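You operate a simulated robot arm through the tools that you are given. There is no shell and no other tool. Be economical: measure what you need, move in short steps, check, and stop when the job is done.

You run a simulated two-armed robot. Do the job below in one go: nothing can be reset, and whatever is moved stays where it is left.

TASK
Strip the tint off the lens in the fade pot at 80 degrees and rinse it.
Fine: wait till it is clear, knob off, lid shut; it ends in the rinse pot; fingers out of the water.
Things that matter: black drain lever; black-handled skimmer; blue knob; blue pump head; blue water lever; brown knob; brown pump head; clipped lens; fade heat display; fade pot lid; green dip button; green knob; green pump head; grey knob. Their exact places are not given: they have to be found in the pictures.

The check looks at the end state, three seconds after you hand in, the way a careful person would. Anything else that was tipped, shoved, dropped, spilled or broken makes it a failure. A push-on lid holds only when it is set on centred and level and pressed home; a screw cap is set on level and turned clockwise until tight.

THE ROBOT
Two 7-joint arms with two-finger grippers on one trunk, on a base that drives. Base frame: it is fixed to the floor where the robot stands at the start and does not move with it; the origin is under the middle of the robot, x ahead of it, y to its left, z up. Lengths are in mm, angles in degrees, forces in N, time in s.
The left shoulder is at the start at [60, 123, 945], the right one opposite. With the tool pointing down near the work surface each hand reaches from about 260 to 780 mm from the robot's upright axis, wherever it stands, measured 20 degrees to its own side. Places, roughly: black drain lever [2600, -1900, 700]; black-handled skimmer [2750, -2250, 1000]; blue knob [2900, -3200, 700]; blue pump head [3500, -3000, 1100]; blue water lever [2600, -2000, 700]; brown knob [2900, -3000, 700]; brown pump head [3400, -2800, 1100]; clipped lens [3000, -2750, 1000]; fade heat display [2700, -2200, 800]; fade pot lid [3100, -2100, 1000]; green dip button [2800, -2700, 800]; green knob [2800, -2800, 700]; green pump head [3400, -2600, 1100]; grey knob [2800, -2600, 700]; grey pump head [3400, -2600, 1100]; orange fade pot [3000, -2100, 900]; orange knob [2700, -2200, 700]; white depth knob [3200, -2400, 1200]; white knob [2700, -2400, 700]; white rinse pot [3000, -2300, 900]; white stirrer [2750, -2500, 1000]. Payload 1.47 kg a hand.
Tool frame (each hand has its own): the origin (TCP) lies between the finger pads and is the grasp point; the fingertips stand 16 mm ahead of it; z points along the fingers, y is the line along which they close. Largest opening 87 mm; the body of the gripper starts 55 mm behind the TCP.
Orientation is that of the tool frame in the base frame, as [roll, pitch, yaw] about the fixed x, y, z axes, in that order (R = Rz(yaw) Ry(pitch) Rx(roll)). With the fingers straight down and closing along the base's y, the tool's x points along the base's -x, its y along +y and its z along -z.

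THE INTERFACE
- The arms move only by the tool drive_tool. It takes "left_rows", "right_rows" or both (then of equal length, played together; a hand with none holds still); each is a list of rows, each a list of 7 numbers: the finger opening in mm, from 0 to 87, then the shift along the tool's x, y, z in mm, then the turn, a rotation vector about the tool's x, y, z in degrees. In form: [[claw, tx, ty, tz, rx, ry, rz], ...]. A call has 1 to 10 rows; each row shifts and turns the commanded pose from where the row before left it, along the tool's axes as they then stand. Each row takes 0.2 s and may step no farther than 50 mm and 8.6 degrees from the row before; otherwise, or with a gripper value out of range, the whole call is refused. Where a pose cannot be reached the arm comes as near as it can. A force on the tool above 40 N (or 10 N above the force at the start of the call, whichever is more), or a blocked arm, ends the call early, and 0.2 s more pass. The fingers move at their own pace (about 153 mm/s each) and stop on an object; they squeeze with about 28 N. The grip force told is the motor's: it shows also when the fingers shut on nothing. Time passes only in rows, and 0.2 s behind the last, so rows that do not move let the fingers close. It gives the time, the measured TCP pose, the force on the tool (base axes), the opening and the grip force at its end, in the units of the frame above (readings bear some noise), with the torque about the TCP (base axes, N m) and any sound that the robot's microphone picked up, and new pictures: "pictures" is both (left out), scene, wrist or none (wrist: the cameras of the hands that moved).
- Cameras (640 x 400 px; columns grow to the right, rows downward): "scene" is now at [92.5, -2.7, 1508.2]; the picture's right is [-0.04, -1.00, 0.00], its down [-0.67, 0.03, -0.74] and it looks along [0.74, -0.03, -0.67] (base axes); focal length 272 px, centre (320, 200). "left" rides on the left gripper at [73, -12, -90] in its tool frame; the picture's right is [0.16, 0.99, 0.00], its down [-0.72, 0.12, -0.68] and it looks along [-0.67, 0.11, 0.73] (tool axes); focal length 247 px, centre (320, 200). "right" rides on the right gripper at [73, 12, -90] in its tool frame; the picture's right is [-0.16, 0.99, 0.00], its down [-0.72, -0.12, -0.68] and it looks along [-0.67, -0.11, 0.73] (tool axes); focal length 247 px, centre (320, 200).
- lift_body(by): slides the trunk up (or, below 0, down) by that many mm; the arms and the scene camera ride with it, the base frame stays. It gives what a move gives, with no picture.
- drive_base(legs): drives the robot by 1 to 6 legs, each [ahead, left, turn to the left] in mm, mm and degrees, along the robot's own axes; the way and the turn of a leg run together, so that a leg with both is an arc; at most 1500 mm and 180 degrees a leg. The arms and the cameras ride along, it lands a little off, and it stops where it bumps. It gives what a move gives, and a new picture of the scene camera.
- pan_tilt(pan, tilt): turns the head with the scene camera to pan (to the left, within 120 degrees either way) and tilt (down, from -29 to 69), counted from straight ahead of the robot. It gives what a move gives, and a new picture of the scene camera.
- point_at(camera, pixels): for up to 12 pixels [column, row] of the newest picture of that camera ("zoom" is the newest enlarged one), the place [x, y, z] in the base frame of the surface seen there, good to about 2 mm. It takes no simulated time.
- zoom(camera, box): a new picture of the part [left, top, right, bottom] of that camera's present view, enlarged. It takes no simulated time.
- hand_in(): hands the job in; it is judged then, once.

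Go step by step. Measure first, check grasps and placings, and put right what went wrong. The budget is 90 turns and 274 pictures, counting those below and the enlarged ones. Unless the task says otherwise, let go and move clear before handing in.

The tools are called by a JSON object that holds its "name" and its "arguments". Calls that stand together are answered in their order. drive_tool: Moves the arms, as the interface text tells. Its arguments: {"type":"object","properties":{"left_rows":{"type":"array"},"right_rows":{"type":"array"},"pictures":{"type":"string","enum":["both","scene","wrist","none"]}},"required":[]} The other tools are called the same way: lift_body (by) slides the trunk up or down; drive_base (legs) drives the base; pan_tilt (pan, tilt) turns the head that bears the scene camera; point_at (camera, pixels) gives the place of the surface under pixels of a picture; zoom (camera, box) takes an enlarged picture of a part of a camera's view; hand_in () hands the job in.

At the start:

```text
time_s: 0.0
left_tcp_pos: [551.2, 278.6, 894.4]
left_orientation: [180.0, -0.1, 180.0]
left_force: [0.0, 0.5, 0.2]
left_ft_torque: [0.02, -0.03, 0.01]
left_width: 86.9
left_grasp_force: 0.1
right_tcp_pos: [412.9, -212.7, 846.8]
right_orientation: [-180.0, -0.1, 179.9]
right_force: [0.8, 1.0, 0.1]
right_ft_torque: [-0.01, -0.03, 0.04]
right_width: 87.1
right_grasp_force: 0.1
trunk travel left (down, up): [-100.0, 130.0]
robot x, y, heading: [0.8, -0.0, -0.2]
head pan, tilt: [-2.4, 42.0]
```

scene: 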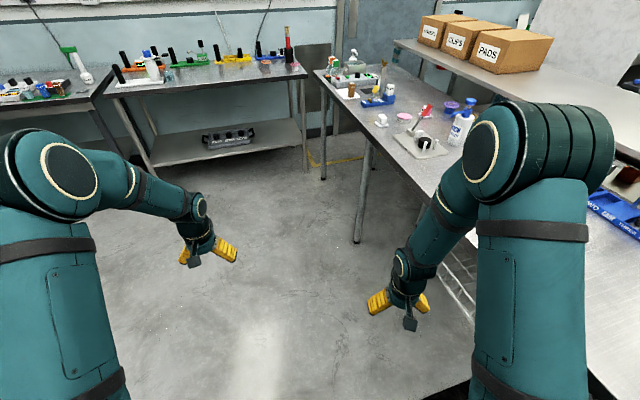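
right: 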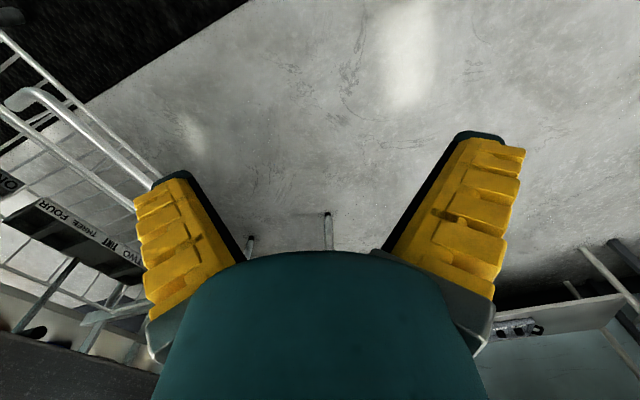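
left: 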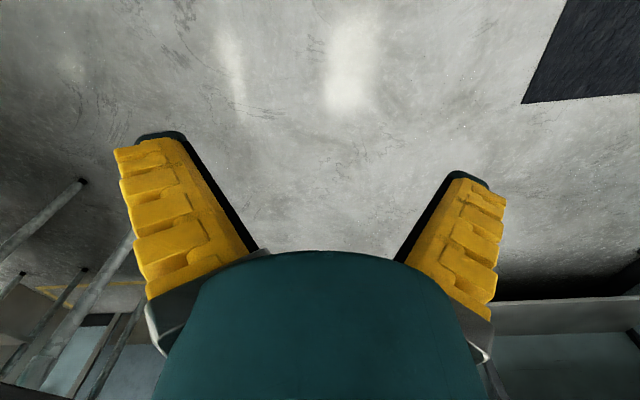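

The first picture shows benches ahead and to the right, but not the tint station. I'll pan the head right to look for it.

{"name": "pan_tilt", "arguments": {"pan": -40, "tilt": 20}}

{"name": "pan_tilt", "arguments": {"pan": -100, "tilt": 20}}

{"name": "pan_tilt", "arguments": {"pan": 20, "tilt": 20}}

```text
time_s: 1.0
left_tcp_pos: [551.7, 278.5, 894.4]
left_orientation: [179.9, 0.0, 180.0]
left_force: [0.1, 0.2, -0.9]
left_ft_torque: [0.01, 0.01, 0.03]
left_width: 86.8
left_grasp_force: 0.1
right_tcp_pos: [414.1, -212.4, 846.6]
right_orientation: [-180.0, 0.0, -180.0]
right_force: [0.5, 0.3, 0.0]
right_ft_torque: [0.03, 0.0, 0.0]
right_width: 87.4
right_grasp_force: 0.1
trunk travel left (down, up): [-100.0, 130.0]
robot x, y, heading: [-0.5, -2.4, -0.1]
head pan, tilt: [-40.0, 20.0]
```

scene: 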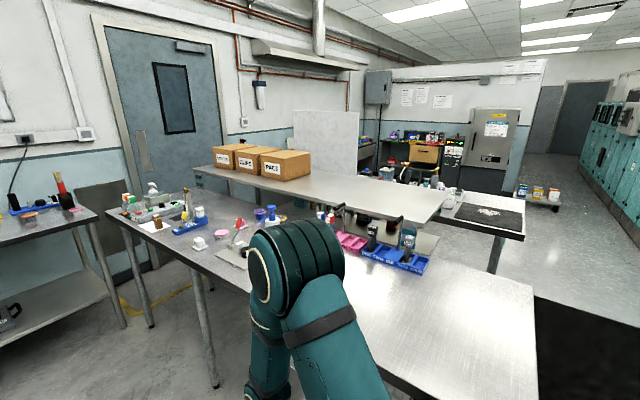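

```text
time_s: 2.3
left_tcp_pos: [551.7, 278.2, 893.7]
left_orientation: [180.0, 0.1, 179.9]
left_force: [-0.2, 0.2, -0.6]
left_ft_torque: [0.0, -0.03, 0.01]
left_width: 87.0
left_grasp_force: 0.0
right_tcp_pos: [413.0, -212.3, 845.7]
right_orientation: [-179.9, 0.0, 179.9]
right_force: [0.3, 0.4, -0.2]
right_ft_torque: [-0.04, 0.01, -0.02]
right_width: 87.1
right_grasp_force: 0.0
trunk travel left (down, up): [-100.0, 130.0]
robot x, y, heading: [3.1, 2.5, 0.0]
head pan, tilt: [-100.0, 20.0]
```

scene: 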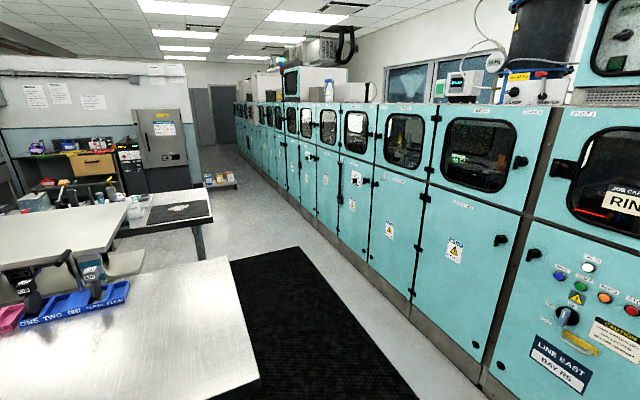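

```text
time_s: 4.3
left_tcp_pos: [551.4, 278.9, 894.5]
left_orientation: [180.0, 0.0, 179.9]
left_force: [0.8, -0.1, -0.5]
left_ft_torque: [0.03, -0.01, -0.01]
left_width: 87.1
left_grasp_force: 0.1
right_tcp_pos: [413.5, -212.1, 845.7]
right_orientation: [179.9, 0.1, 179.9]
right_force: [0.1, -0.4, -0.2]
right_ft_torque: [0.01, 0.0, 0.0]
right_width: 87.2
right_grasp_force: 0.0
trunk travel left (down, up): [-100.0, 130.0]
robot x, y, heading: [1.9, 2.8, -0.0]
head pan, tilt: [20.0, 20.0]
```

scene: 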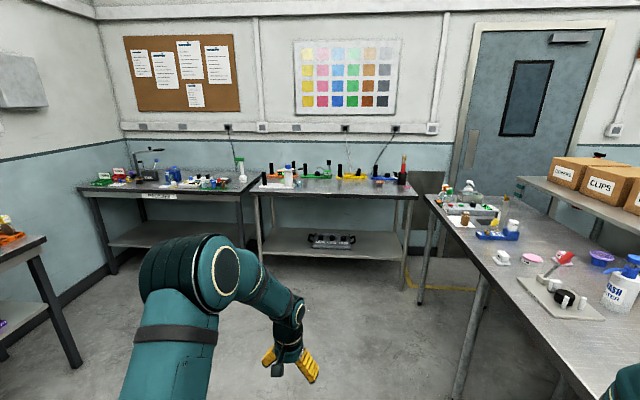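

The station should lie at a bearing of about -40, partly hidden behind the shelf. I'll look that way and zoom in.

{"name": "pan_tilt", "arguments": {"pan": -45, "tilt": 15}}

{"name": "zoom", "arguments": {"camera": "scene", "box": [240, 80, 500, 240]}}

{"name": "point_at", "arguments": {"camera": "scene", "pixels": [[340, 120], [400, 120], [420, 150], [470, 200], [300, 150], [430, 200], [510, 300], [450, 130], [380, 90], [330, 180]]}}

```text
time_s: 5.7
left_tcp_pos: [550.9, 279.7, 893.9]
left_orientation: [180.0, 0.0, -180.0]
left_force: [-0.4, 0.4, 0.8]
left_ft_torque: [0.02, -0.01, -0.02]
left_width: 87.0
left_grasp_force: 0.0
right_tcp_pos: [413.6, -212.2, 846.2]
right_orientation: [180.0, 0.0, -180.0]
right_force: [0.2, 0.5, 0.2]
right_ft_torque: [0.0, 0.03, 0.01]
right_width: 87.3
right_grasp_force: 0.0
trunk travel left (down, up): [-100.0, 130.0]
robot x, y, heading: [-0.8, -0.1, -0.1]
head pan, tilt: [-45.0, 15.0]
```

scene: 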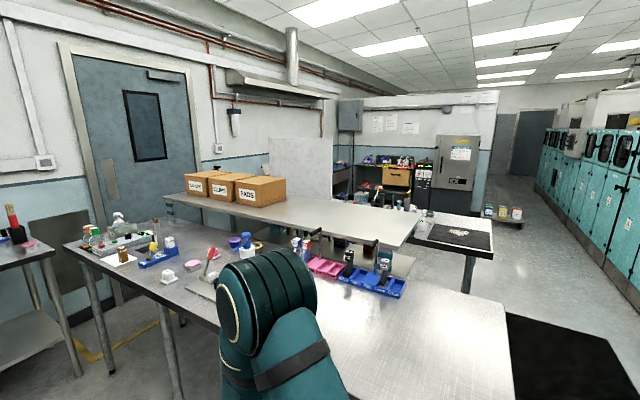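

```text
2.46 times, centred on (370, 160) of scene
```

zoom: 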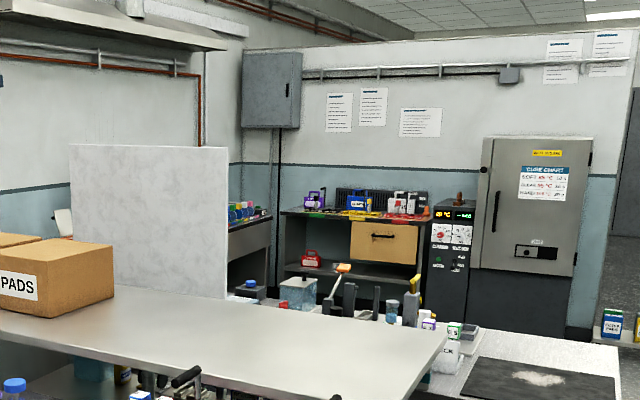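

```text
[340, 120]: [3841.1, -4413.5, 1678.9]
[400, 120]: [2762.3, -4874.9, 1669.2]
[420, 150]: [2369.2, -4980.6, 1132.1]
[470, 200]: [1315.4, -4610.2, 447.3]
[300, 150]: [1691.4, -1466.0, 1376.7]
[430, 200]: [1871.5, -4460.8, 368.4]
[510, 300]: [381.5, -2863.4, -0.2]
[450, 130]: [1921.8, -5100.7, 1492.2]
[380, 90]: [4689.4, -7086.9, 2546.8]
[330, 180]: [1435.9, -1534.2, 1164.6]
```

Behind the white panel (300,150) is another aisle, and the station is likely there. I'll measure the table corners and floor to plan a route round.

{"name": "point_at", "arguments": {"camera": "scene", "pixels": [[504, 300], [512, 395], [66, 246], [405, 246], [493, 222], [490, 250], [430, 215], [520, 215], [505, 315], [470, 285], [560, 250], [600, 220]]}}

{"name": "zoom", "arguments": {"camera": "scene", "box": [320, 130, 480, 230]}}

```text
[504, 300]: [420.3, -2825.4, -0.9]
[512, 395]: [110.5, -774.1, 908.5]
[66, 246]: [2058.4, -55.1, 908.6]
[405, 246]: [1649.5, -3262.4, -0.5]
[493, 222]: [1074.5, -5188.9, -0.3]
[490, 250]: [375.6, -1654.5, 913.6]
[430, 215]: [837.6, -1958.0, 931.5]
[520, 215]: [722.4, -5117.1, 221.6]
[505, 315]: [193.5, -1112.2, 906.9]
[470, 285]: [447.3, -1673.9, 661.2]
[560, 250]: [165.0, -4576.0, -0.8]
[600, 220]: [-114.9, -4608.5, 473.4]
```

```text
4.00 times, centred on (400, 180) of scene
```

zoom: 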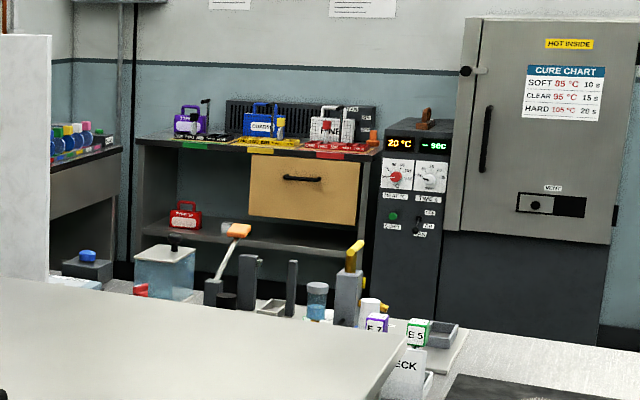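

The bench runs diagonally from (2058,-55) to about (190,-1110), so the route is round its right-hand end. I'll check the floor there.

{"name": "pan_tilt", "arguments": {"pan": -90, "tilt": 35}}

{"name": "point_at", "arguments": {"camera": "scene", "pixels": [[320, 380], [400, 380], [500, 390], [320, 250], [400, 200], [480, 300], [560, 350], [250, 200], [200, 180], [440, 250], [240, 300], [300, 150]]}}

```text
time_s: 6.8
left_tcp_pos: [550.7, 277.6, 894.8]
left_orientation: [-180.0, 0.0, 180.0]
left_force: [0.0, 0.0, 0.5]
left_ft_torque: [0.02, -0.01, 0.03]
left_width: 86.9
left_grasp_force: 0.0
right_tcp_pos: [413.4, -212.4, 846.0]
right_orientation: [179.9, 0.1, 179.9]
right_force: [-0.1, -0.2, 0.5]
right_ft_torque: [0.01, 0.01, 0.01]
right_width: 87.1
right_grasp_force: 0.1
trunk travel left (down, up): [-100.0, 130.0]
robot x, y, heading: [0.0, -0.5, -0.2]
head pan, tilt: [-90.0, 35.0]
```

scene: 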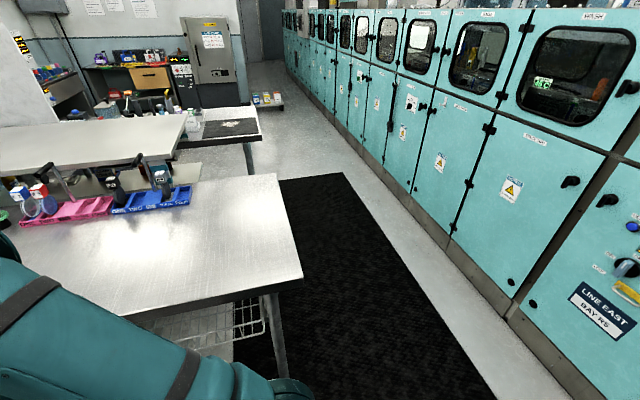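

```text
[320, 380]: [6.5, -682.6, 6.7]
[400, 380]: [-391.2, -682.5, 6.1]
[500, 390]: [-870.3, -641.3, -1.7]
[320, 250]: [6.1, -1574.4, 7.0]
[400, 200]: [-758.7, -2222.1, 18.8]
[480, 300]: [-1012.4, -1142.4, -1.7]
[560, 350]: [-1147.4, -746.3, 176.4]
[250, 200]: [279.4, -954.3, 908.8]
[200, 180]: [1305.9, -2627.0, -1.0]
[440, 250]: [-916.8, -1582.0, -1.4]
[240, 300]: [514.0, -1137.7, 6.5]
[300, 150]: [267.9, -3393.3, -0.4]
```

The aisle between the bench end and the machines is about 1.2 m wide and runs at heading -75. I'll measure the second bench before driving.

{"name": "point_at", "arguments": {"camera": "scene", "pixels": [[302, 275], [275, 176], [261, 137], [250, 106], [252, 172], [215, 140], [262, 112], [282, 105], [240, 105], [185, 120], [180, 150], [285, 370]]}}

{"name": "zoom", "arguments": {"camera": "scene", "box": [0, 40, 288, 220]}}

```text
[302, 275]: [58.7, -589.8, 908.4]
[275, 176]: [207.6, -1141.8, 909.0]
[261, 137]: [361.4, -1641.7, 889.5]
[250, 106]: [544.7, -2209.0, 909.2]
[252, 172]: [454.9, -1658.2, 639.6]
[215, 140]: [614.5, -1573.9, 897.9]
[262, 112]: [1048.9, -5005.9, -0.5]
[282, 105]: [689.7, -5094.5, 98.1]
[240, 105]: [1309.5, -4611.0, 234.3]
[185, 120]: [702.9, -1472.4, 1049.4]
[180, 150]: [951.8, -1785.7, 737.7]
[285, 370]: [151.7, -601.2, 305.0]
```

```text
2.22 times, centred on (144, 130) of scene
```

zoom: 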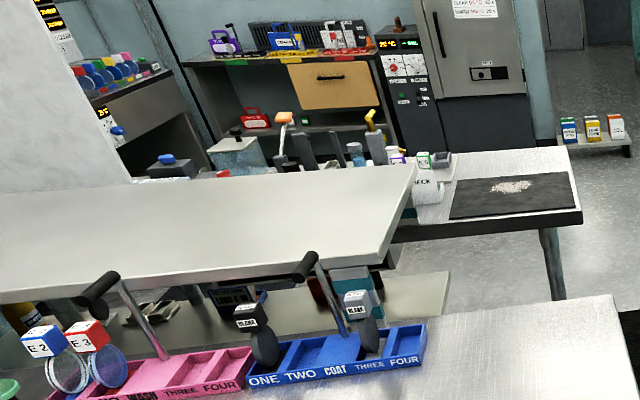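

Bench ends are at (58,-590), (207,-1142) and (545,-2209), and the room is turned about 15 degrees. I'll back off, turn and drive down the aisle, then turn into the next one.

{"name": "drive_base", "arguments": {"legs": [[-600, 0, 0], [0, 0, -75], [1450, 0, 0], [1600, 0, 0]]}}

{"name": "pan_tilt", "arguments": {"pan": 75, "tilt": 25}}

```text
refused: 1600 is not a number from -1500 to 1500
```

```text
time_s: 9.3
left_tcp_pos: [552.2, 278.9, 893.7]
left_orientation: [180.0, 0.0, 180.0]
left_force: [-0.4, -0.3, -0.6]
left_ft_torque: [0.0, -0.02, -0.01]
left_width: 86.6
left_grasp_force: 0.1
right_tcp_pos: [414.2, -211.9, 845.0]
right_orientation: [-180.0, 0.0, 179.9]
right_force: [-0.6, 0.6, 1.0]
right_ft_torque: [-0.03, -0.02, -0.02]
right_width: 87.0
right_grasp_force: 0.1
trunk travel left (down, up): [-100.0, 130.0]
robot x, y, heading: [2.0, 3.8, -0.1]
head pan, tilt: [75.0, 25.0]
```

scene: 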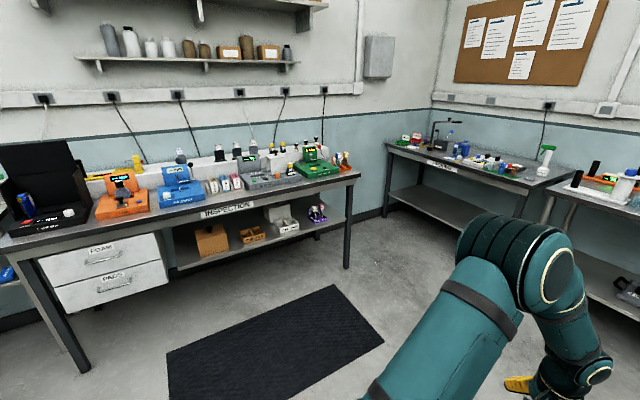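

The drive was refused because one leg was over 1500 mm. Before backing, I'll check the bench on the left.

{"name": "pan_tilt", "arguments": {"pan": 115, "tilt": 35}}

{"name": "point_at", "arguments": {"camera": "scene", "pixels": [[60, 200], [200, 200], [320, 200], [320, 300], [200, 300], [100, 300], [20, 350], [320, 380]]}}

```text
time_s: 10.4
left_tcp_pos: [551.8, 278.3, 895.0]
left_orientation: [180.0, 0.0, 179.9]
left_force: [-0.9, -0.1, -0.8]
left_ft_torque: [-0.01, 0.01, -0.05]
left_width: 86.9
left_grasp_force: 0.0
right_tcp_pos: [413.6, -209.9, 845.0]
right_orientation: [180.0, 0.0, -180.0]
right_force: [-0.8, 0.2, -0.8]
right_ft_torque: [-0.02, 0.0, 0.01]
right_width: 87.0
right_grasp_force: 0.0
trunk travel left (down, up): [-100.0, 130.0]
robot x, y, heading: [-1.0, 0.2, 0.0]
head pan, tilt: [115.0, 35.0]
```

scene: 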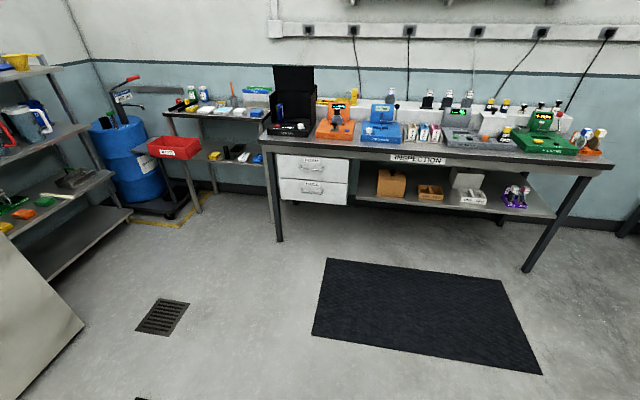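

```text
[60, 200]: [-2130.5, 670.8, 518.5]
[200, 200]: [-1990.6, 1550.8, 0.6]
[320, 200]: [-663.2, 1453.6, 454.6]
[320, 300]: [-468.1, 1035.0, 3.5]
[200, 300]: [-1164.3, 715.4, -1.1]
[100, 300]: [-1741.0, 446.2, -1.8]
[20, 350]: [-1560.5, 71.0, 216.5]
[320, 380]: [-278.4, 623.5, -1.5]
```

The area behind is clear, with the machine edge at x of about -1560. I'll drive now.

{"name": "drive_base", "arguments": {"legs": [[-600, 0, 0], [0, 0, -75], [1450, 0, 0], [1450, 0, 0], [150, 0, 0]]}}

{"name": "pan_tilt", "arguments": {"pan": 85, "tilt": 25}}

```text
time_s: 31.7
left_tcp_pos: [602.6, -3414.5, 892.3]
left_orientation: [180.0, -0.2, 104.6]
left_force: [0.4, 0.4, 0.0]
left_ft_torque: [0.04, -0.01, 0.02]
left_width: 87.1
left_grasp_force: 0.1
right_tcp_pos: [92.9, -3403.9, 845.5]
right_orientation: [-180.0, -0.1, 104.4]
right_force: [-0.1, -0.9, -0.8]
right_ft_torque: [0.0, 0.0, -0.03]
right_width: 87.1
right_grasp_force: 0.1
trunk travel left (down, up): [-100.0, 130.0]
robot x, y, heading: [197.9, -2948.7, -75.5]
head pan, tilt: [115.0, 35.0]
```

scene: 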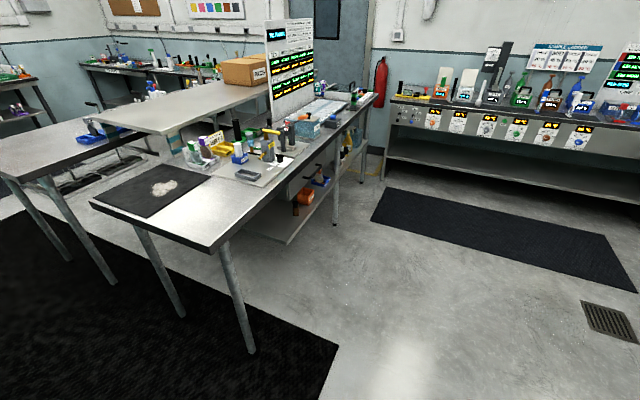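

```text
time_s: 32.6
left_tcp_pos: [602.0, -3413.4, 893.8]
left_orientation: [-179.9, 0.1, 104.6]
left_force: [-0.2, -1.1, -0.2]
left_ft_torque: [0.03, 0.02, 0.0]
left_width: 87.3
left_grasp_force: 0.1
right_tcp_pos: [94.2, -3403.3, 845.8]
right_orientation: [-179.9, 0.0, 104.4]
right_force: [-0.2, 0.1, -0.3]
right_ft_torque: [0.02, 0.0, 0.03]
right_width: 86.9
right_grasp_force: 0.1
trunk travel left (down, up): [-100.0, 130.0]
robot x, y, heading: [193.4, -2951.1, -75.4]
head pan, tilt: [85.0, 25.0]
```

scene: 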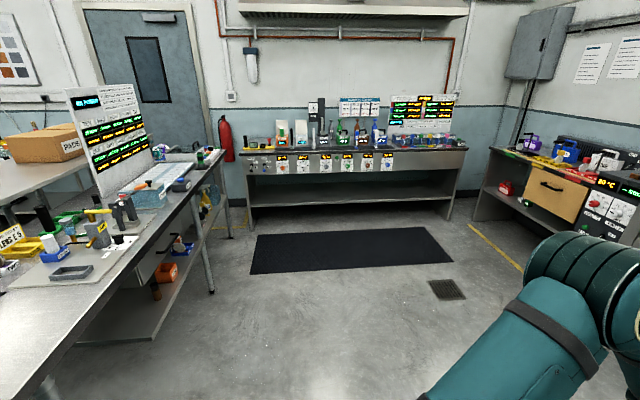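

The tint bench is straight ahead, with pots, knobs and displays at (250-460,150). I'll zoom in and measure its front.

{"name": "zoom", "arguments": {"camera": "scene", "box": [236, 90, 364, 170]}}

{"name": "point_at", "arguments": {"camera": "scene", "pixels": [[250, 160], [280, 160], [465, 155], [350, 165], [252, 155], [460, 175], [300, 250], [270, 272]]}}

{"name": "drive_base", "arguments": {"legs": [[0, 0, 90], [1400, 0, 0]]}}

{"name": "pan_tilt", "arguments": {"pan": 5, "tilt": 25}}

{"name": "zoom", "arguments": {"camera": "scene", "box": [160, 90, 416, 250]}}

```text
5.00 times, centred on (300, 130) of scene
```

zoom: 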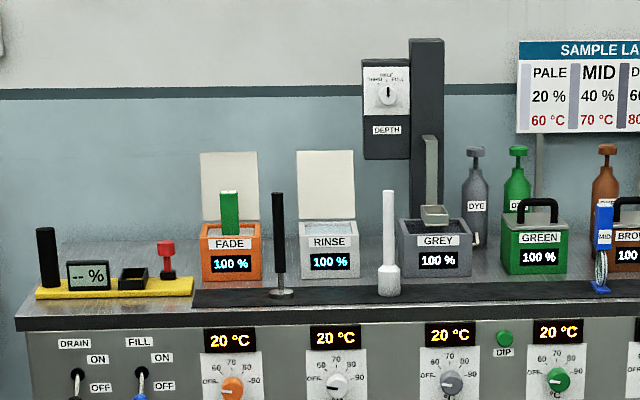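

```text
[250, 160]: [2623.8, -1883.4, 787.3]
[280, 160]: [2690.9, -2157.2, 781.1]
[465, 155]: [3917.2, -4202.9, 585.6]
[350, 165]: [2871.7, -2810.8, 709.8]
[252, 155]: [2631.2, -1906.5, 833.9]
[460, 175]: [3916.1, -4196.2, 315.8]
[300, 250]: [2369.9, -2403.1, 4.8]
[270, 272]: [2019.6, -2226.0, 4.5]
```

```text
time_s: 43.5
left_tcp_pos: [2003.4, -2146.2, 893.5]
left_orientation: [180.0, 0.0, -164.1]
left_force: [0.6, -0.1, -0.4]
left_ft_torque: [-0.01, -0.01, -0.01]
left_width: 87.0
left_grasp_force: 0.1
right_tcp_pos: [2005.7, -2655.9, 846.6]
right_orientation: [-179.9, 0.0, -164.1]
right_force: [-0.7, 0.6, 1.4]
right_ft_torque: [0.01, 0.03, -0.02]
right_width: 86.9
right_grasp_force: 0.0
trunk travel left (down, up): [-100.0, 130.0]
robot x, y, heading: [1552.5, -2568.2, 16.0]
head pan, tilt: [85.0, 25.0]
```

scene: 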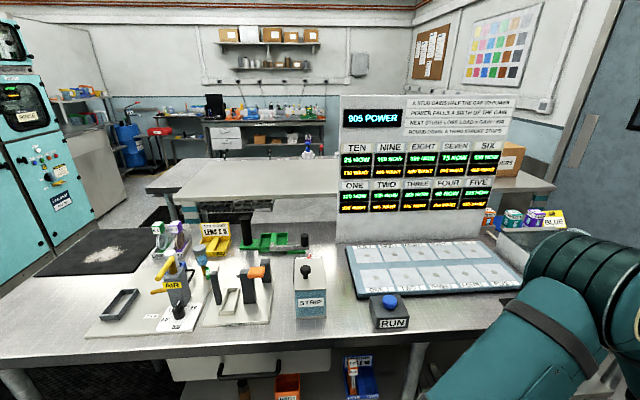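

```text
time_s: 45.0
left_tcp_pos: [2003.9, -2146.7, 894.0]
left_orientation: [-179.9, 0.1, -164.1]
left_force: [-0.9, -0.1, -0.7]
left_ft_torque: [-0.02, 0.0, 0.0]
left_width: 86.9
left_grasp_force: 0.0
right_tcp_pos: [2006.2, -2655.9, 844.6]
right_orientation: [-180.0, 0.1, -164.0]
right_force: [0.7, -0.1, -0.5]
right_ft_torque: [-0.04, 0.02, -0.01]
right_width: 86.5
right_grasp_force: 0.1
trunk travel left (down, up): [-100.0, 130.0]
robot x, y, heading: [1550.5, -2564.4, 16.0]
head pan, tilt: [5.0, 25.0]
```

scene: 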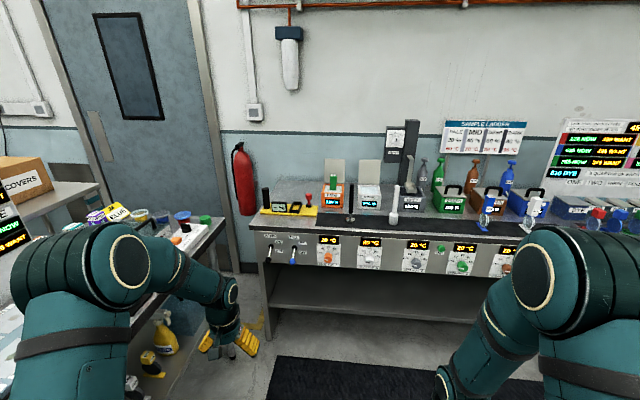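

```text
2.50 times, centred on (288, 170) of scene
```

zoom: 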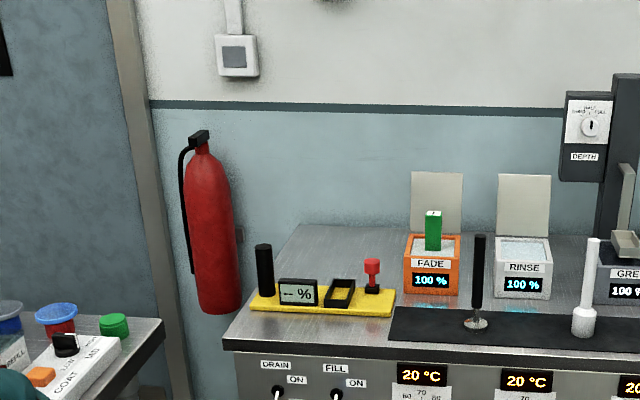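

The fade pot (orange, lid open behind it, something green standing in it) and the rinse pot beside it are both visible. I'll measure the features and zoom in on the clipped lens candidates.

{"name": "zoom", "arguments": {"camera": "scene", "box": [310, 140, 438, 220]}}

{"name": "point_at", "arguments": {"camera": "scene", "pixels": [[333, 182], [332, 205], [337, 170], [369, 205], [369, 188], [368, 170], [351, 205], [329, 258], [369, 257], [260, 230], [400, 235], [486, 215]]}}

{"name": "zoom", "arguments": {"camera": "scene", "box": [410, 140, 570, 240]}}

```text
5.00 times, centred on (374, 180) of scene
```

zoom: 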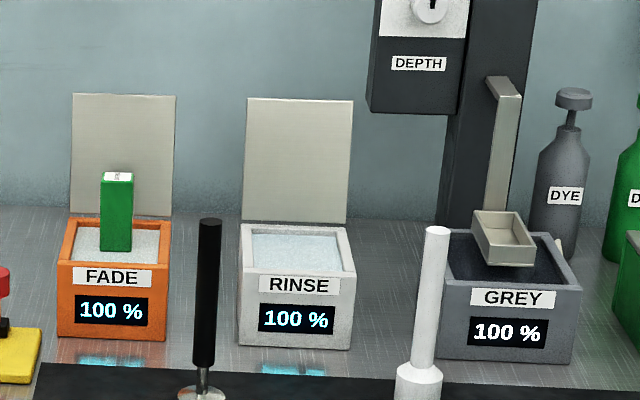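

```text
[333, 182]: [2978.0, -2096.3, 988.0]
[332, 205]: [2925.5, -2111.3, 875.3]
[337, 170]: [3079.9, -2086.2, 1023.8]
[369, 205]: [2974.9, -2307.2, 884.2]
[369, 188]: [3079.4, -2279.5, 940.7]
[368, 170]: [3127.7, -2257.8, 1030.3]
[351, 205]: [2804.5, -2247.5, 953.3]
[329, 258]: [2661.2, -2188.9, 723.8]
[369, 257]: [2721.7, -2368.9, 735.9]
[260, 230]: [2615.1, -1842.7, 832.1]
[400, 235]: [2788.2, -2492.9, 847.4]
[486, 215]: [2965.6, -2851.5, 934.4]
```

```text
4.00 times, centred on (490, 190) of scene
```

zoom: 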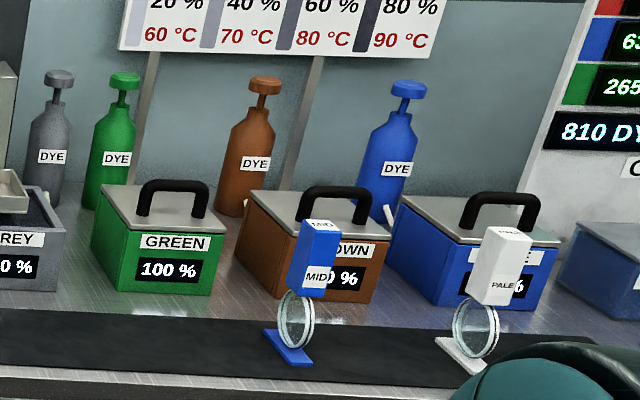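

The lens for this job is the green-clipped one in the fade pot at (333,185); its lid stands open behind it, and the rinse pot is just to its right. I'll drive closer so I can read the dial.

{"name": "drive_base", "arguments": {"legs": [[550, -120, -1]]}}

{"name": "pan_tilt", "arguments": {"pan": 10, "tilt": 45}}

{"name": "zoom", "arguments": {"camera": "scene", "box": [200, 80, 424, 220]}}

```text
time_s: 48.3
left_tcp_pos: [2580.3, -2132.3, 893.6]
left_orientation: [-180.0, 0.0, -165.7]
left_force: [0.2, 0.3, 0.3]
left_ft_torque: [0.05, 0.02, 0.0]
left_width: 86.9
left_grasp_force: 0.1
right_tcp_pos: [2568.5, -2641.8, 846.9]
right_orientation: [-179.9, 0.0, -165.7]
right_force: [-0.6, 0.1, -0.2]
right_ft_torque: [0.01, -0.01, 0.0]
right_width: 87.0
right_grasp_force: 0.0
trunk travel left (down, up): [-100.0, 130.0]
robot x, y, heading: [2113.9, -2540.6, 14.4]
head pan, tilt: [5.0, 25.0]
```

scene: 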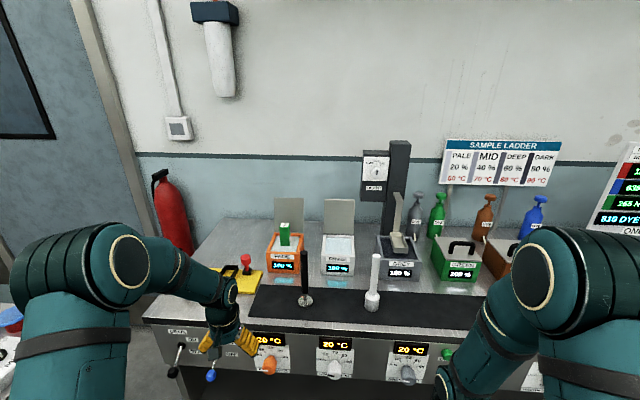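

```text
time_s: 49.1
left_tcp_pos: [2581.0, -2132.3, 893.7]
left_orientation: [180.0, 0.0, -165.7]
left_force: [0.6, -0.6, -0.2]
left_ft_torque: [0.01, 0.0, -0.03]
left_width: 86.9
left_grasp_force: 0.1
right_tcp_pos: [2569.3, -2640.7, 846.8]
right_orientation: [179.9, 0.0, -165.6]
right_force: [-0.8, 0.0, -0.3]
right_ft_torque: [0.01, -0.01, -0.01]
right_width: 86.9
right_grasp_force: 0.1
trunk travel left (down, up): [-100.0, 130.0]
robot x, y, heading: [2115.6, -2536.3, 14.3]
head pan, tilt: [10.0, 45.0]
```

scene: 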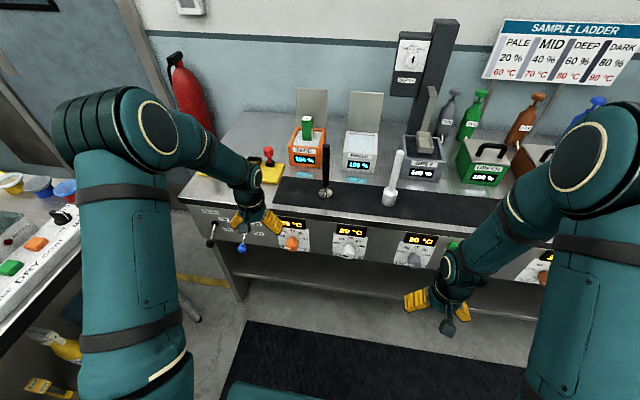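

```text
2.86 times, centred on (312, 150) of scene
```

zoom: 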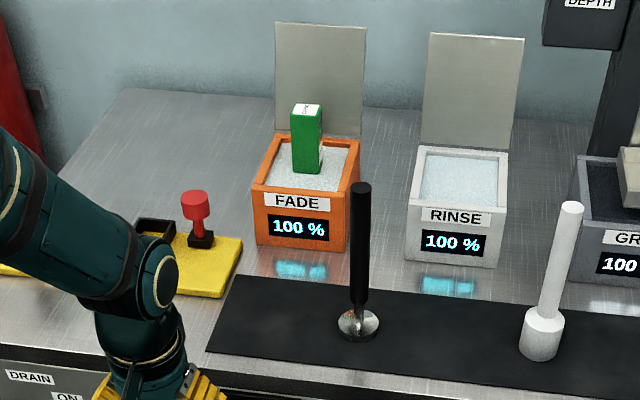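

The base is now about 600 mm back from the knob panel. I'll zoom in on the orange dial at (290,243) and measure the panel.

{"name": "zoom", "arguments": {"camera": "scene", "box": [256, 205, 336, 255]}}

{"name": "point_at", "arguments": {"camera": "zoom", "pixels": [[280, 150], [390, 250], [390, 360], [290, 310], [285, 290], [600, 300], [550, 150], [250, 360]]}}

```text
8.00 times, centred on (296, 230) of scene
```

zoom: 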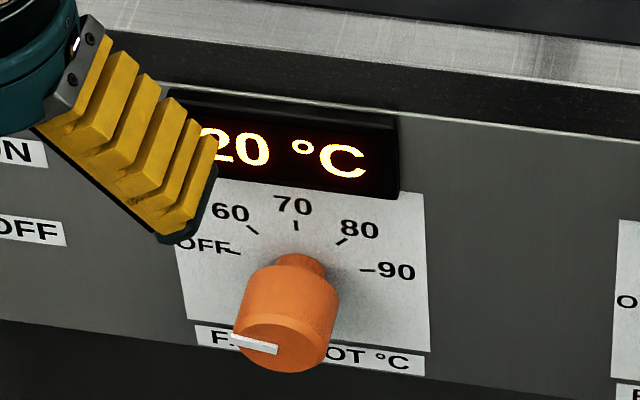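

```text
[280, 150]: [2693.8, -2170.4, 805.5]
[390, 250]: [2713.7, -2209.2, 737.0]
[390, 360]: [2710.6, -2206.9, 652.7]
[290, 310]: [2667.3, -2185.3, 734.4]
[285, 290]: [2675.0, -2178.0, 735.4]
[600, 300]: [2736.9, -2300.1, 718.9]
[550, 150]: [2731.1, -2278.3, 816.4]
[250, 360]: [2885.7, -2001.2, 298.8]
```

The dial is flat on a vertical panel and its pointer is at OFF; 80 lies about 105 degrees clockwise. I'll draw the left hand back and pitch it to point forward.

{"name": "drive_tool", "arguments": {"left_rows": [[87, 45, 0, 0, 0, 0, 0], [87, 45, 0, 0, 0, 0, 0], [87, 40, 0, 0, 0, 0, 0], [87, 0, 0, 0, 0, -8.5, 0], [87, 0, 0, 0, 0, -8.5, 0], [87, 0, 0, 0, 0, -8.5, 0], [87, 0, 0, 0, 0, -8.5, 0], [87, 0, 0, 0, 0, -8.5, 0], [87, 0, 0, 0, 0, -8.5, 0], [87, 0, 0, 0, 0, -8.5, 0]], "pictures": "none"}}

{"name": "drive_tool", "arguments": {"left_rows": [[87, 0, 0, 0, 0, -8.5, 0], [87, 0, 0, 0, 0, -8.5, 0], [87, 0, 0, 0, 0, -8.5, 0], [87, 0, 0, 0, 0, -5, 0], [87, 0, 0, 0, 0, 0, 0]], "pictures": "both"}}

{"name": "zoom", "arguments": {"camera": "scene", "box": [256, 205, 336, 255]}}

```text
time_s: 51.3
left_tcp_pos: [2477.5, -2146.0, 884.6]
left_orientation: [-180.0, 59.5, -165.7]
left_force: [0.7, -0.1, -0.4]
left_ft_torque: [0.0, -0.01, -0.03]
left_width: 87.2
left_grasp_force: 0.1
left hand out of reach, approached as far as the arm can: row 8, 9, 10
right_tcp_pos: [2569.6, -2641.1, 845.2]
right_orientation: [-179.9, 0.0, -165.7]
right_force: [0.2, -0.4, 1.2]
right_ft_torque: [0.01, 0.02, -0.01]
right_width: 86.8
right_grasp_force: 0.3
trunk travel left (down, up): [-100.0, 130.0]
robot x, y, heading: [2114.1, -2537.6, 14.3]
head pan, tilt: [10.0, 45.0]
```

```text
time_s: 52.5
left_tcp_pos: [2475.5, -2147.3, 884.6]
left_orientation: [0.4, 89.9, 14.7]
left_force: [-0.3, -0.1, -0.2]
left_ft_torque: [0.02, 0.0, -0.01]
left_width: 86.9
left_grasp_force: 0.0
right_tcp_pos: [2566.8, -2641.7, 846.3]
right_orientation: [179.9, 0.0, -165.7]
right_force: [-0.3, 0.0, -0.4]
right_ft_torque: [0.04, 0.03, -0.02]
right_width: 87.1
right_grasp_force: 0.1
trunk travel left (down, up): [-100.0, 130.0]
robot x, y, heading: [2120.7, -2537.2, 14.2]
head pan, tilt: [10.0, 45.0]
```

scene: 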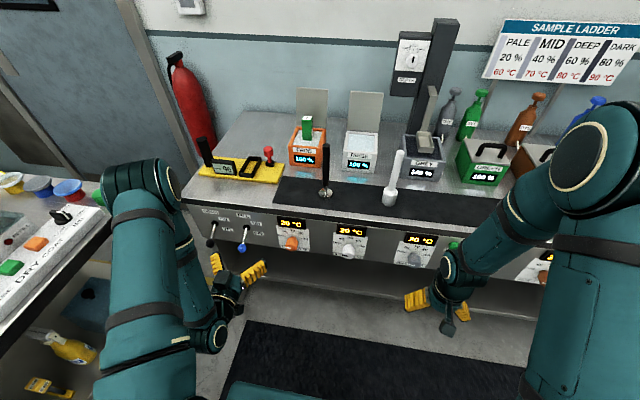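
left: 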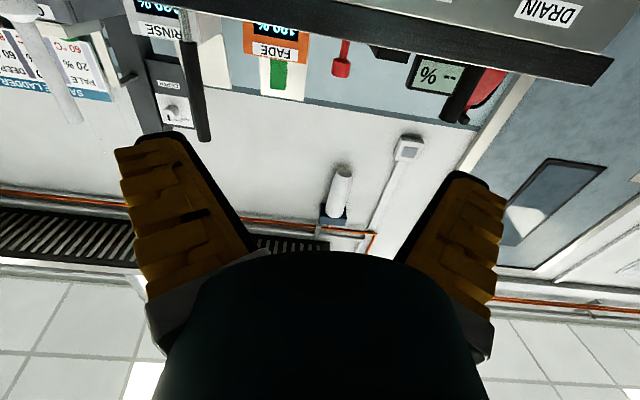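

```text
8.00 times, centred on (296, 230) of scene
```

zoom: 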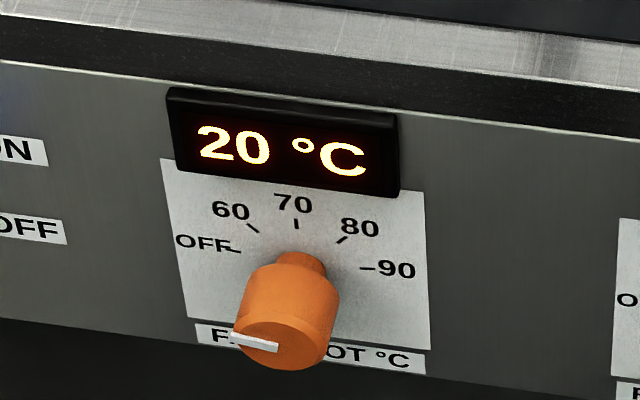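

The hand now points level and forward. I'll measure the knob face, its base collar, the dial marks and the blue lever.

{"name": "point_at", "arguments": {"camera": "zoom", "pixels": [[283, 342], [240, 335], [275, 345], [285, 368], [318, 345], [236, 250], [253, 228], [296, 224], [342, 240], [364, 268], [286, 285], [335, 300]]}}

{"name": "point_at", "arguments": {"camera": "scene", "pixels": [[243, 248], [246, 238], [350, 252]]}}

```text
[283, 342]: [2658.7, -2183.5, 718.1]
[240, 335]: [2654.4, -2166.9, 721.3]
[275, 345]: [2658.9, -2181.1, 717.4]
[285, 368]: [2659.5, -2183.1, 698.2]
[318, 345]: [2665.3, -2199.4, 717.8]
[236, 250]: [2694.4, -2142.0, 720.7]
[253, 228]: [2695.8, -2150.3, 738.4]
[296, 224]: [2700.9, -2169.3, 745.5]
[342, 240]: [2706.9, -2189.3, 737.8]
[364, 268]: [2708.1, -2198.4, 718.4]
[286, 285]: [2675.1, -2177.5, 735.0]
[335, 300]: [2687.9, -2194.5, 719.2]
```

```text
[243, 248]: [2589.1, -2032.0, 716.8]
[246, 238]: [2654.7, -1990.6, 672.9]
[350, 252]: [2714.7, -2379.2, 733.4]
```

From the marks, the dial centre is at about (2701,-2170,718) with OFF at 9 o'clock and 80 at +45, so the turn is 135 degrees clockwise. I'll pre-rotate the gripper and line it up with the knob.

{"name": "drive_tool", "arguments": {"left_rows": [[87, 20, -26, 0, 0, 0, 0], [87, 20, -26, 0, 0, 0, 0], [87, 45, -25, 30, 0, 0, 0], [87, 45, 0, 35, 0, 0, 0], [87, 36.6, 0, 38, 0, 0, 0]], "pictures": "none"}}

{"name": "drive_tool", "arguments": {"left_rows": [[87, 0, 0, 0, 0, 0, -8.5], [87, 0, 0, 0, 0, 0, -8.5], [87, 0, 0, 0, 0, 0, -8.5], [87, 0, 0, 0, 0, 0, -8.5], [87, 0, 0, 0, 0, 0, -8.5], [87, 0, 0, 0, 0, 0, -8.5], [87, 0, 0, 0, 0, 0, -8.5], [87, 0, 0, 0, 0, 0, -8], [87, 0, 0, 0, 0, 0, 0]], "pictures": "both"}}

{"name": "zoom", "arguments": {"camera": "scene", "box": [224, 185, 352, 265]}}

```text
refused: row 3 steps farther than a row can; nothing moved
```

```text
time_s: 54.5
left_tcp_pos: [2477.4, -2145.4, 882.9]
left_orientation: [-90.0, 22.3, -75.8]
left_force: [-0.1, 0.4, 0.4]
left_ft_torque: [-0.02, 0.0, 0.0]
left_width: 87.1
left_grasp_force: 0.1
right_tcp_pos: [2568.8, -2640.8, 846.3]
right_orientation: [180.0, 0.0, -165.8]
right_force: [0.6, 0.0, 0.1]
right_ft_torque: [0.0, -0.01, -0.02]
right_width: 86.9
right_grasp_force: 0.1
trunk travel left (down, up): [-100.0, 130.0]
robot x, y, heading: [2114.6, -2536.2, 14.1]
head pan, tilt: [10.0, 45.0]
```

scene: 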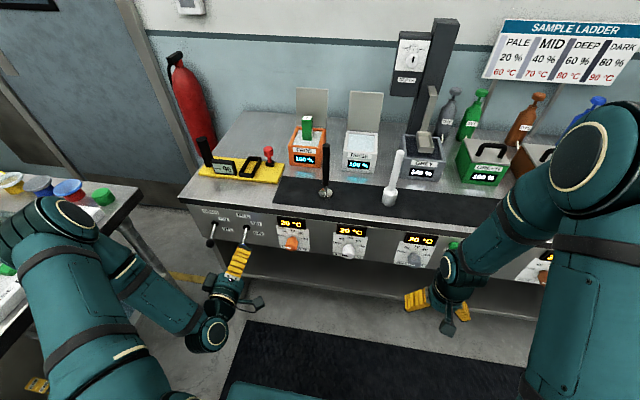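
left: 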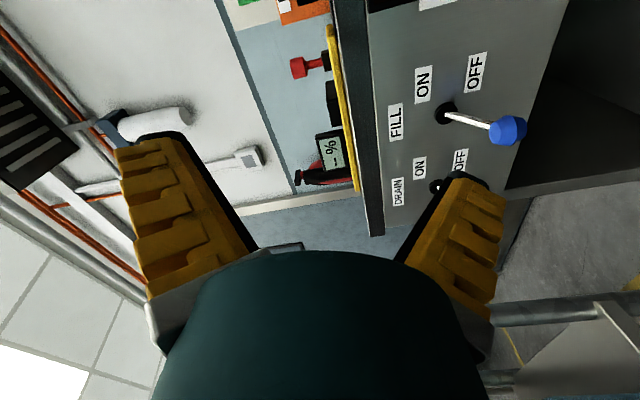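

```text
5.00 times, centred on (288, 225) of scene
```

zoom: 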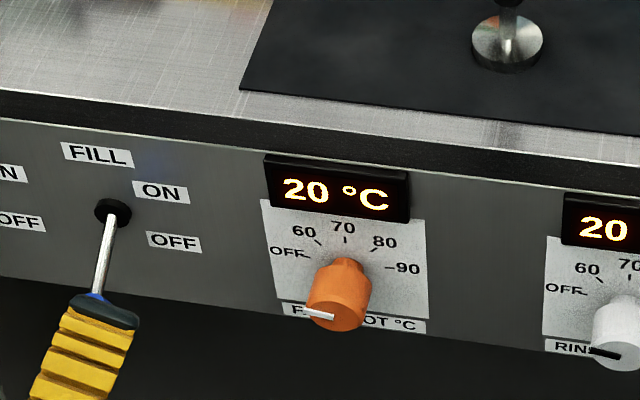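

The blue lever is still untouched, and the gripper has rotated above and left of the knob. I'll shift it right, then down, then forward in line with the knob.

{"name": "drive_tool", "arguments": {"left_rows": [[87, 36.2, -15, 0, 0, 0, 0], [87, 36.2, -15, 0, 0, 0, 0], [87, 15.8, 38.1, 0, 0, 0, 0], [87, 15.8, 38.1, 0, 0, 0, 0], [87, 15.8, 38.1, 0, 0, 0, 0], [87, 15.8, 38.1, 0, 0, 0, 0], [87, 0, 0, 45, 0, 0, 0], [87, 0, 0, 45, 0, 0, 0], [87, 0, 0, 0, 0, 0, 0]]}}

{"name": "zoom", "arguments": {"camera": "scene", "box": [224, 185, 352, 265]}}

```text
time_s: 56.5
left_tcp_pos: [2583.6, -2200.3, 721.0]
left_orientation: [-90.0, 22.5, -75.6]
left_force: [0.5, 0.8, 0.1]
left_ft_torque: [-0.01, 0.0, -0.01]
left_width: 87.1
left_grasp_force: 0.1
right_tcp_pos: [2568.4, -2641.4, 846.3]
right_orientation: [180.0, 0.0, -165.7]
right_force: [-0.7, 0.4, -0.2]
right_ft_torque: [-0.02, -0.03, -0.02]
right_width: 87.3
right_grasp_force: 0.0
trunk travel left (down, up): [-100.0, 130.0]
robot x, y, heading: [2115.1, -2538.1, 14.5]
head pan, tilt: [10.0, 45.0]
```

scene: 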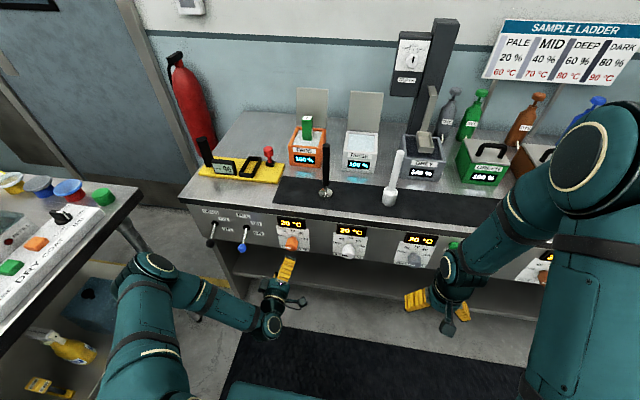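
left: 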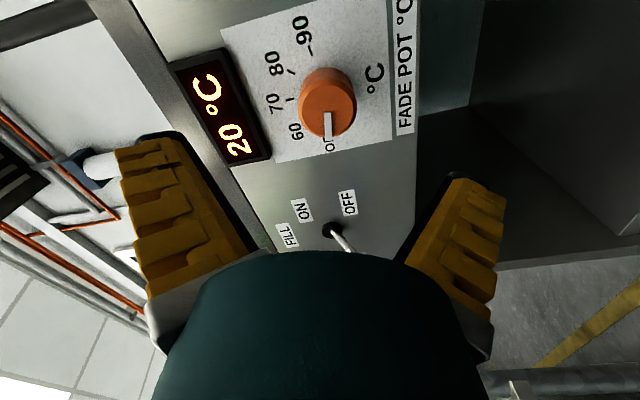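

```text
5.00 times, centred on (288, 225) of scene
```

zoom: 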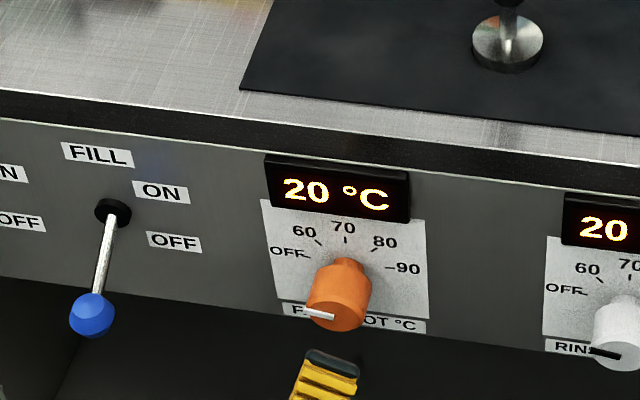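

The hand is about 1.5 mm off the knob axis and 3 mm high. I'll narrow the opening, correct that, advance onto the knob and grip.

{"name": "drive_tool", "arguments": {"left_rows": [[58, 1, 2.8, 0, 0, 0, 0], [58, 0, 0, 40, 0, 0, 0], [58, 0, 0, 40, 0, 0, 0], [58, 0, 0, 11, 0, 0, 0], [30, 0, 0, 0, 0, 0, 0], [25, 0, 0, 0, 0, 0, 0], [25, 0, 0, 0, 0, 0, 0]]}}

{"name": "zoom", "arguments": {"camera": "scene", "box": [224, 185, 352, 265]}}

```text
time_s: 58.1
left_tcp_pos: [2671.6, -2178.3, 716.1]
left_orientation: [-90.2, 22.5, -75.8]
left_force: [-4.2, 0.8, -11.4]
left_ft_torque: [0.22, 0.02, 0.03]
left_width: 34.9
left_grasp_force: 30.4
right_tcp_pos: [2569.8, -2640.1, 846.7]
right_orientation: [180.0, 0.0, -165.7]
right_force: [-0.2, -0.1, -0.3]
right_ft_torque: [0.05, -0.02, -0.01]
right_width: 86.9
right_grasp_force: 0.0
trunk travel left (down, up): [-100.0, 130.0]
robot x, y, heading: [2111.2, -2539.5, 14.3]
head pan, tilt: [10.0, 45.0]
```

scene: 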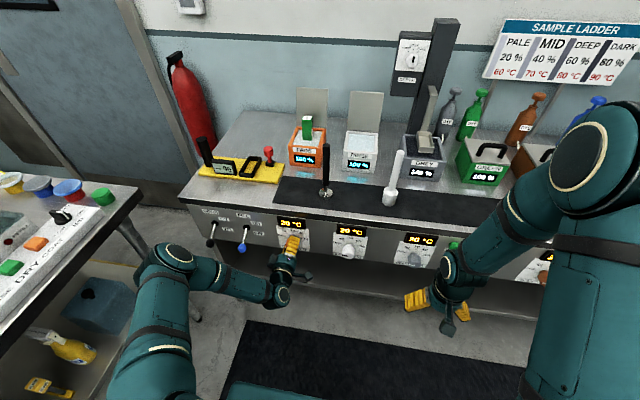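
left: 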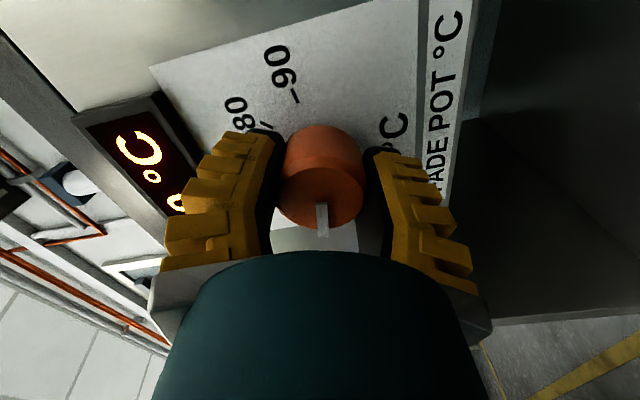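

```text
5.00 times, centred on (288, 225) of scene
```

zoom: 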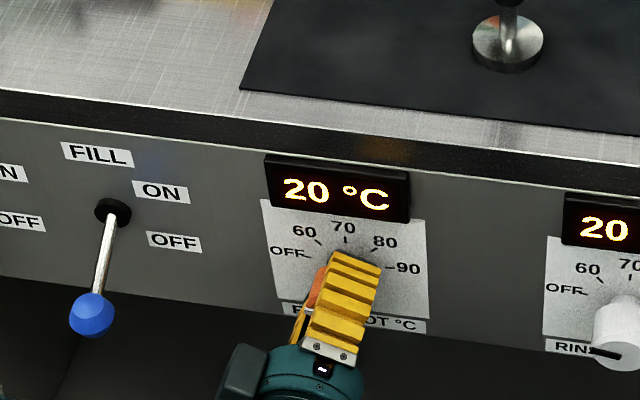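

The knob is gripped with 34.9 mm between the fingers. I'll ease up 1.5 mm and turn it clockwise.

{"name": "drive_tool", "arguments": {"left_rows": [[25, -0.5, -1.2, 0, 0, 0, 0], [25, 0, 0, 0, 0, 0, 8.4], [25, 0, 0, 0, 0, 0, 8.4], [25, 0, 0, 0, 0, 0, 8.4], [25, 0, 0, 0, 0, 0, 8.4], [25, 0, 0, 0, 0, 0, 8.4], [25, 0, 0, 0, 0, 0, 8.4], [25, 0, 0, 0, 0, 0, 8.4], [25, 0, 0, 0, 0, 0, 8.4], [25, 0, 0, 0, 0, 0, 0]], "pictures": "wrist"}}

{"name": "zoom", "arguments": {"camera": "scene", "box": [224, 185, 352, 265]}}

```text
time_s: 60.3
left_tcp_pos: [2672.7, -2179.0, 716.4]
left_orientation: [-134.6, 89.7, -120.6]
left_force: [4.8, -11.0, -22.5]
left_ft_torque: [-0.17, 0.53, -0.01]
left_width: 33.7
left_grasp_force: 29.4
right_tcp_pos: [2570.7, -2641.1, 845.9]
right_orientation: [-180.0, -0.1, -165.8]
right_force: [0.5, -0.7, -0.4]
right_ft_torque: [-0.03, -0.02, 0.0]
right_width: 87.0
right_grasp_force: 0.0
trunk travel left (down, up): [-100.0, 130.0]
robot x, y, heading: [2113.9, -2535.3, 14.0]
head pan, tilt: [10.0, 45.0]
```

left: 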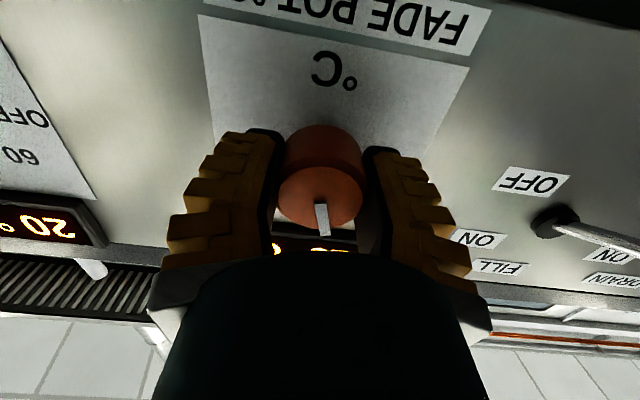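

```text
5.00 times, centred on (288, 225) of scene
```

zoom: 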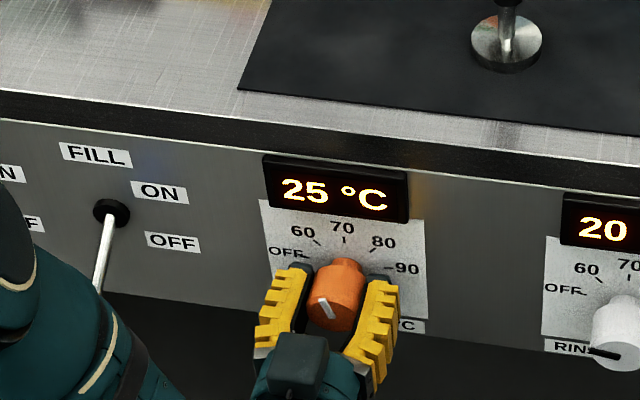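

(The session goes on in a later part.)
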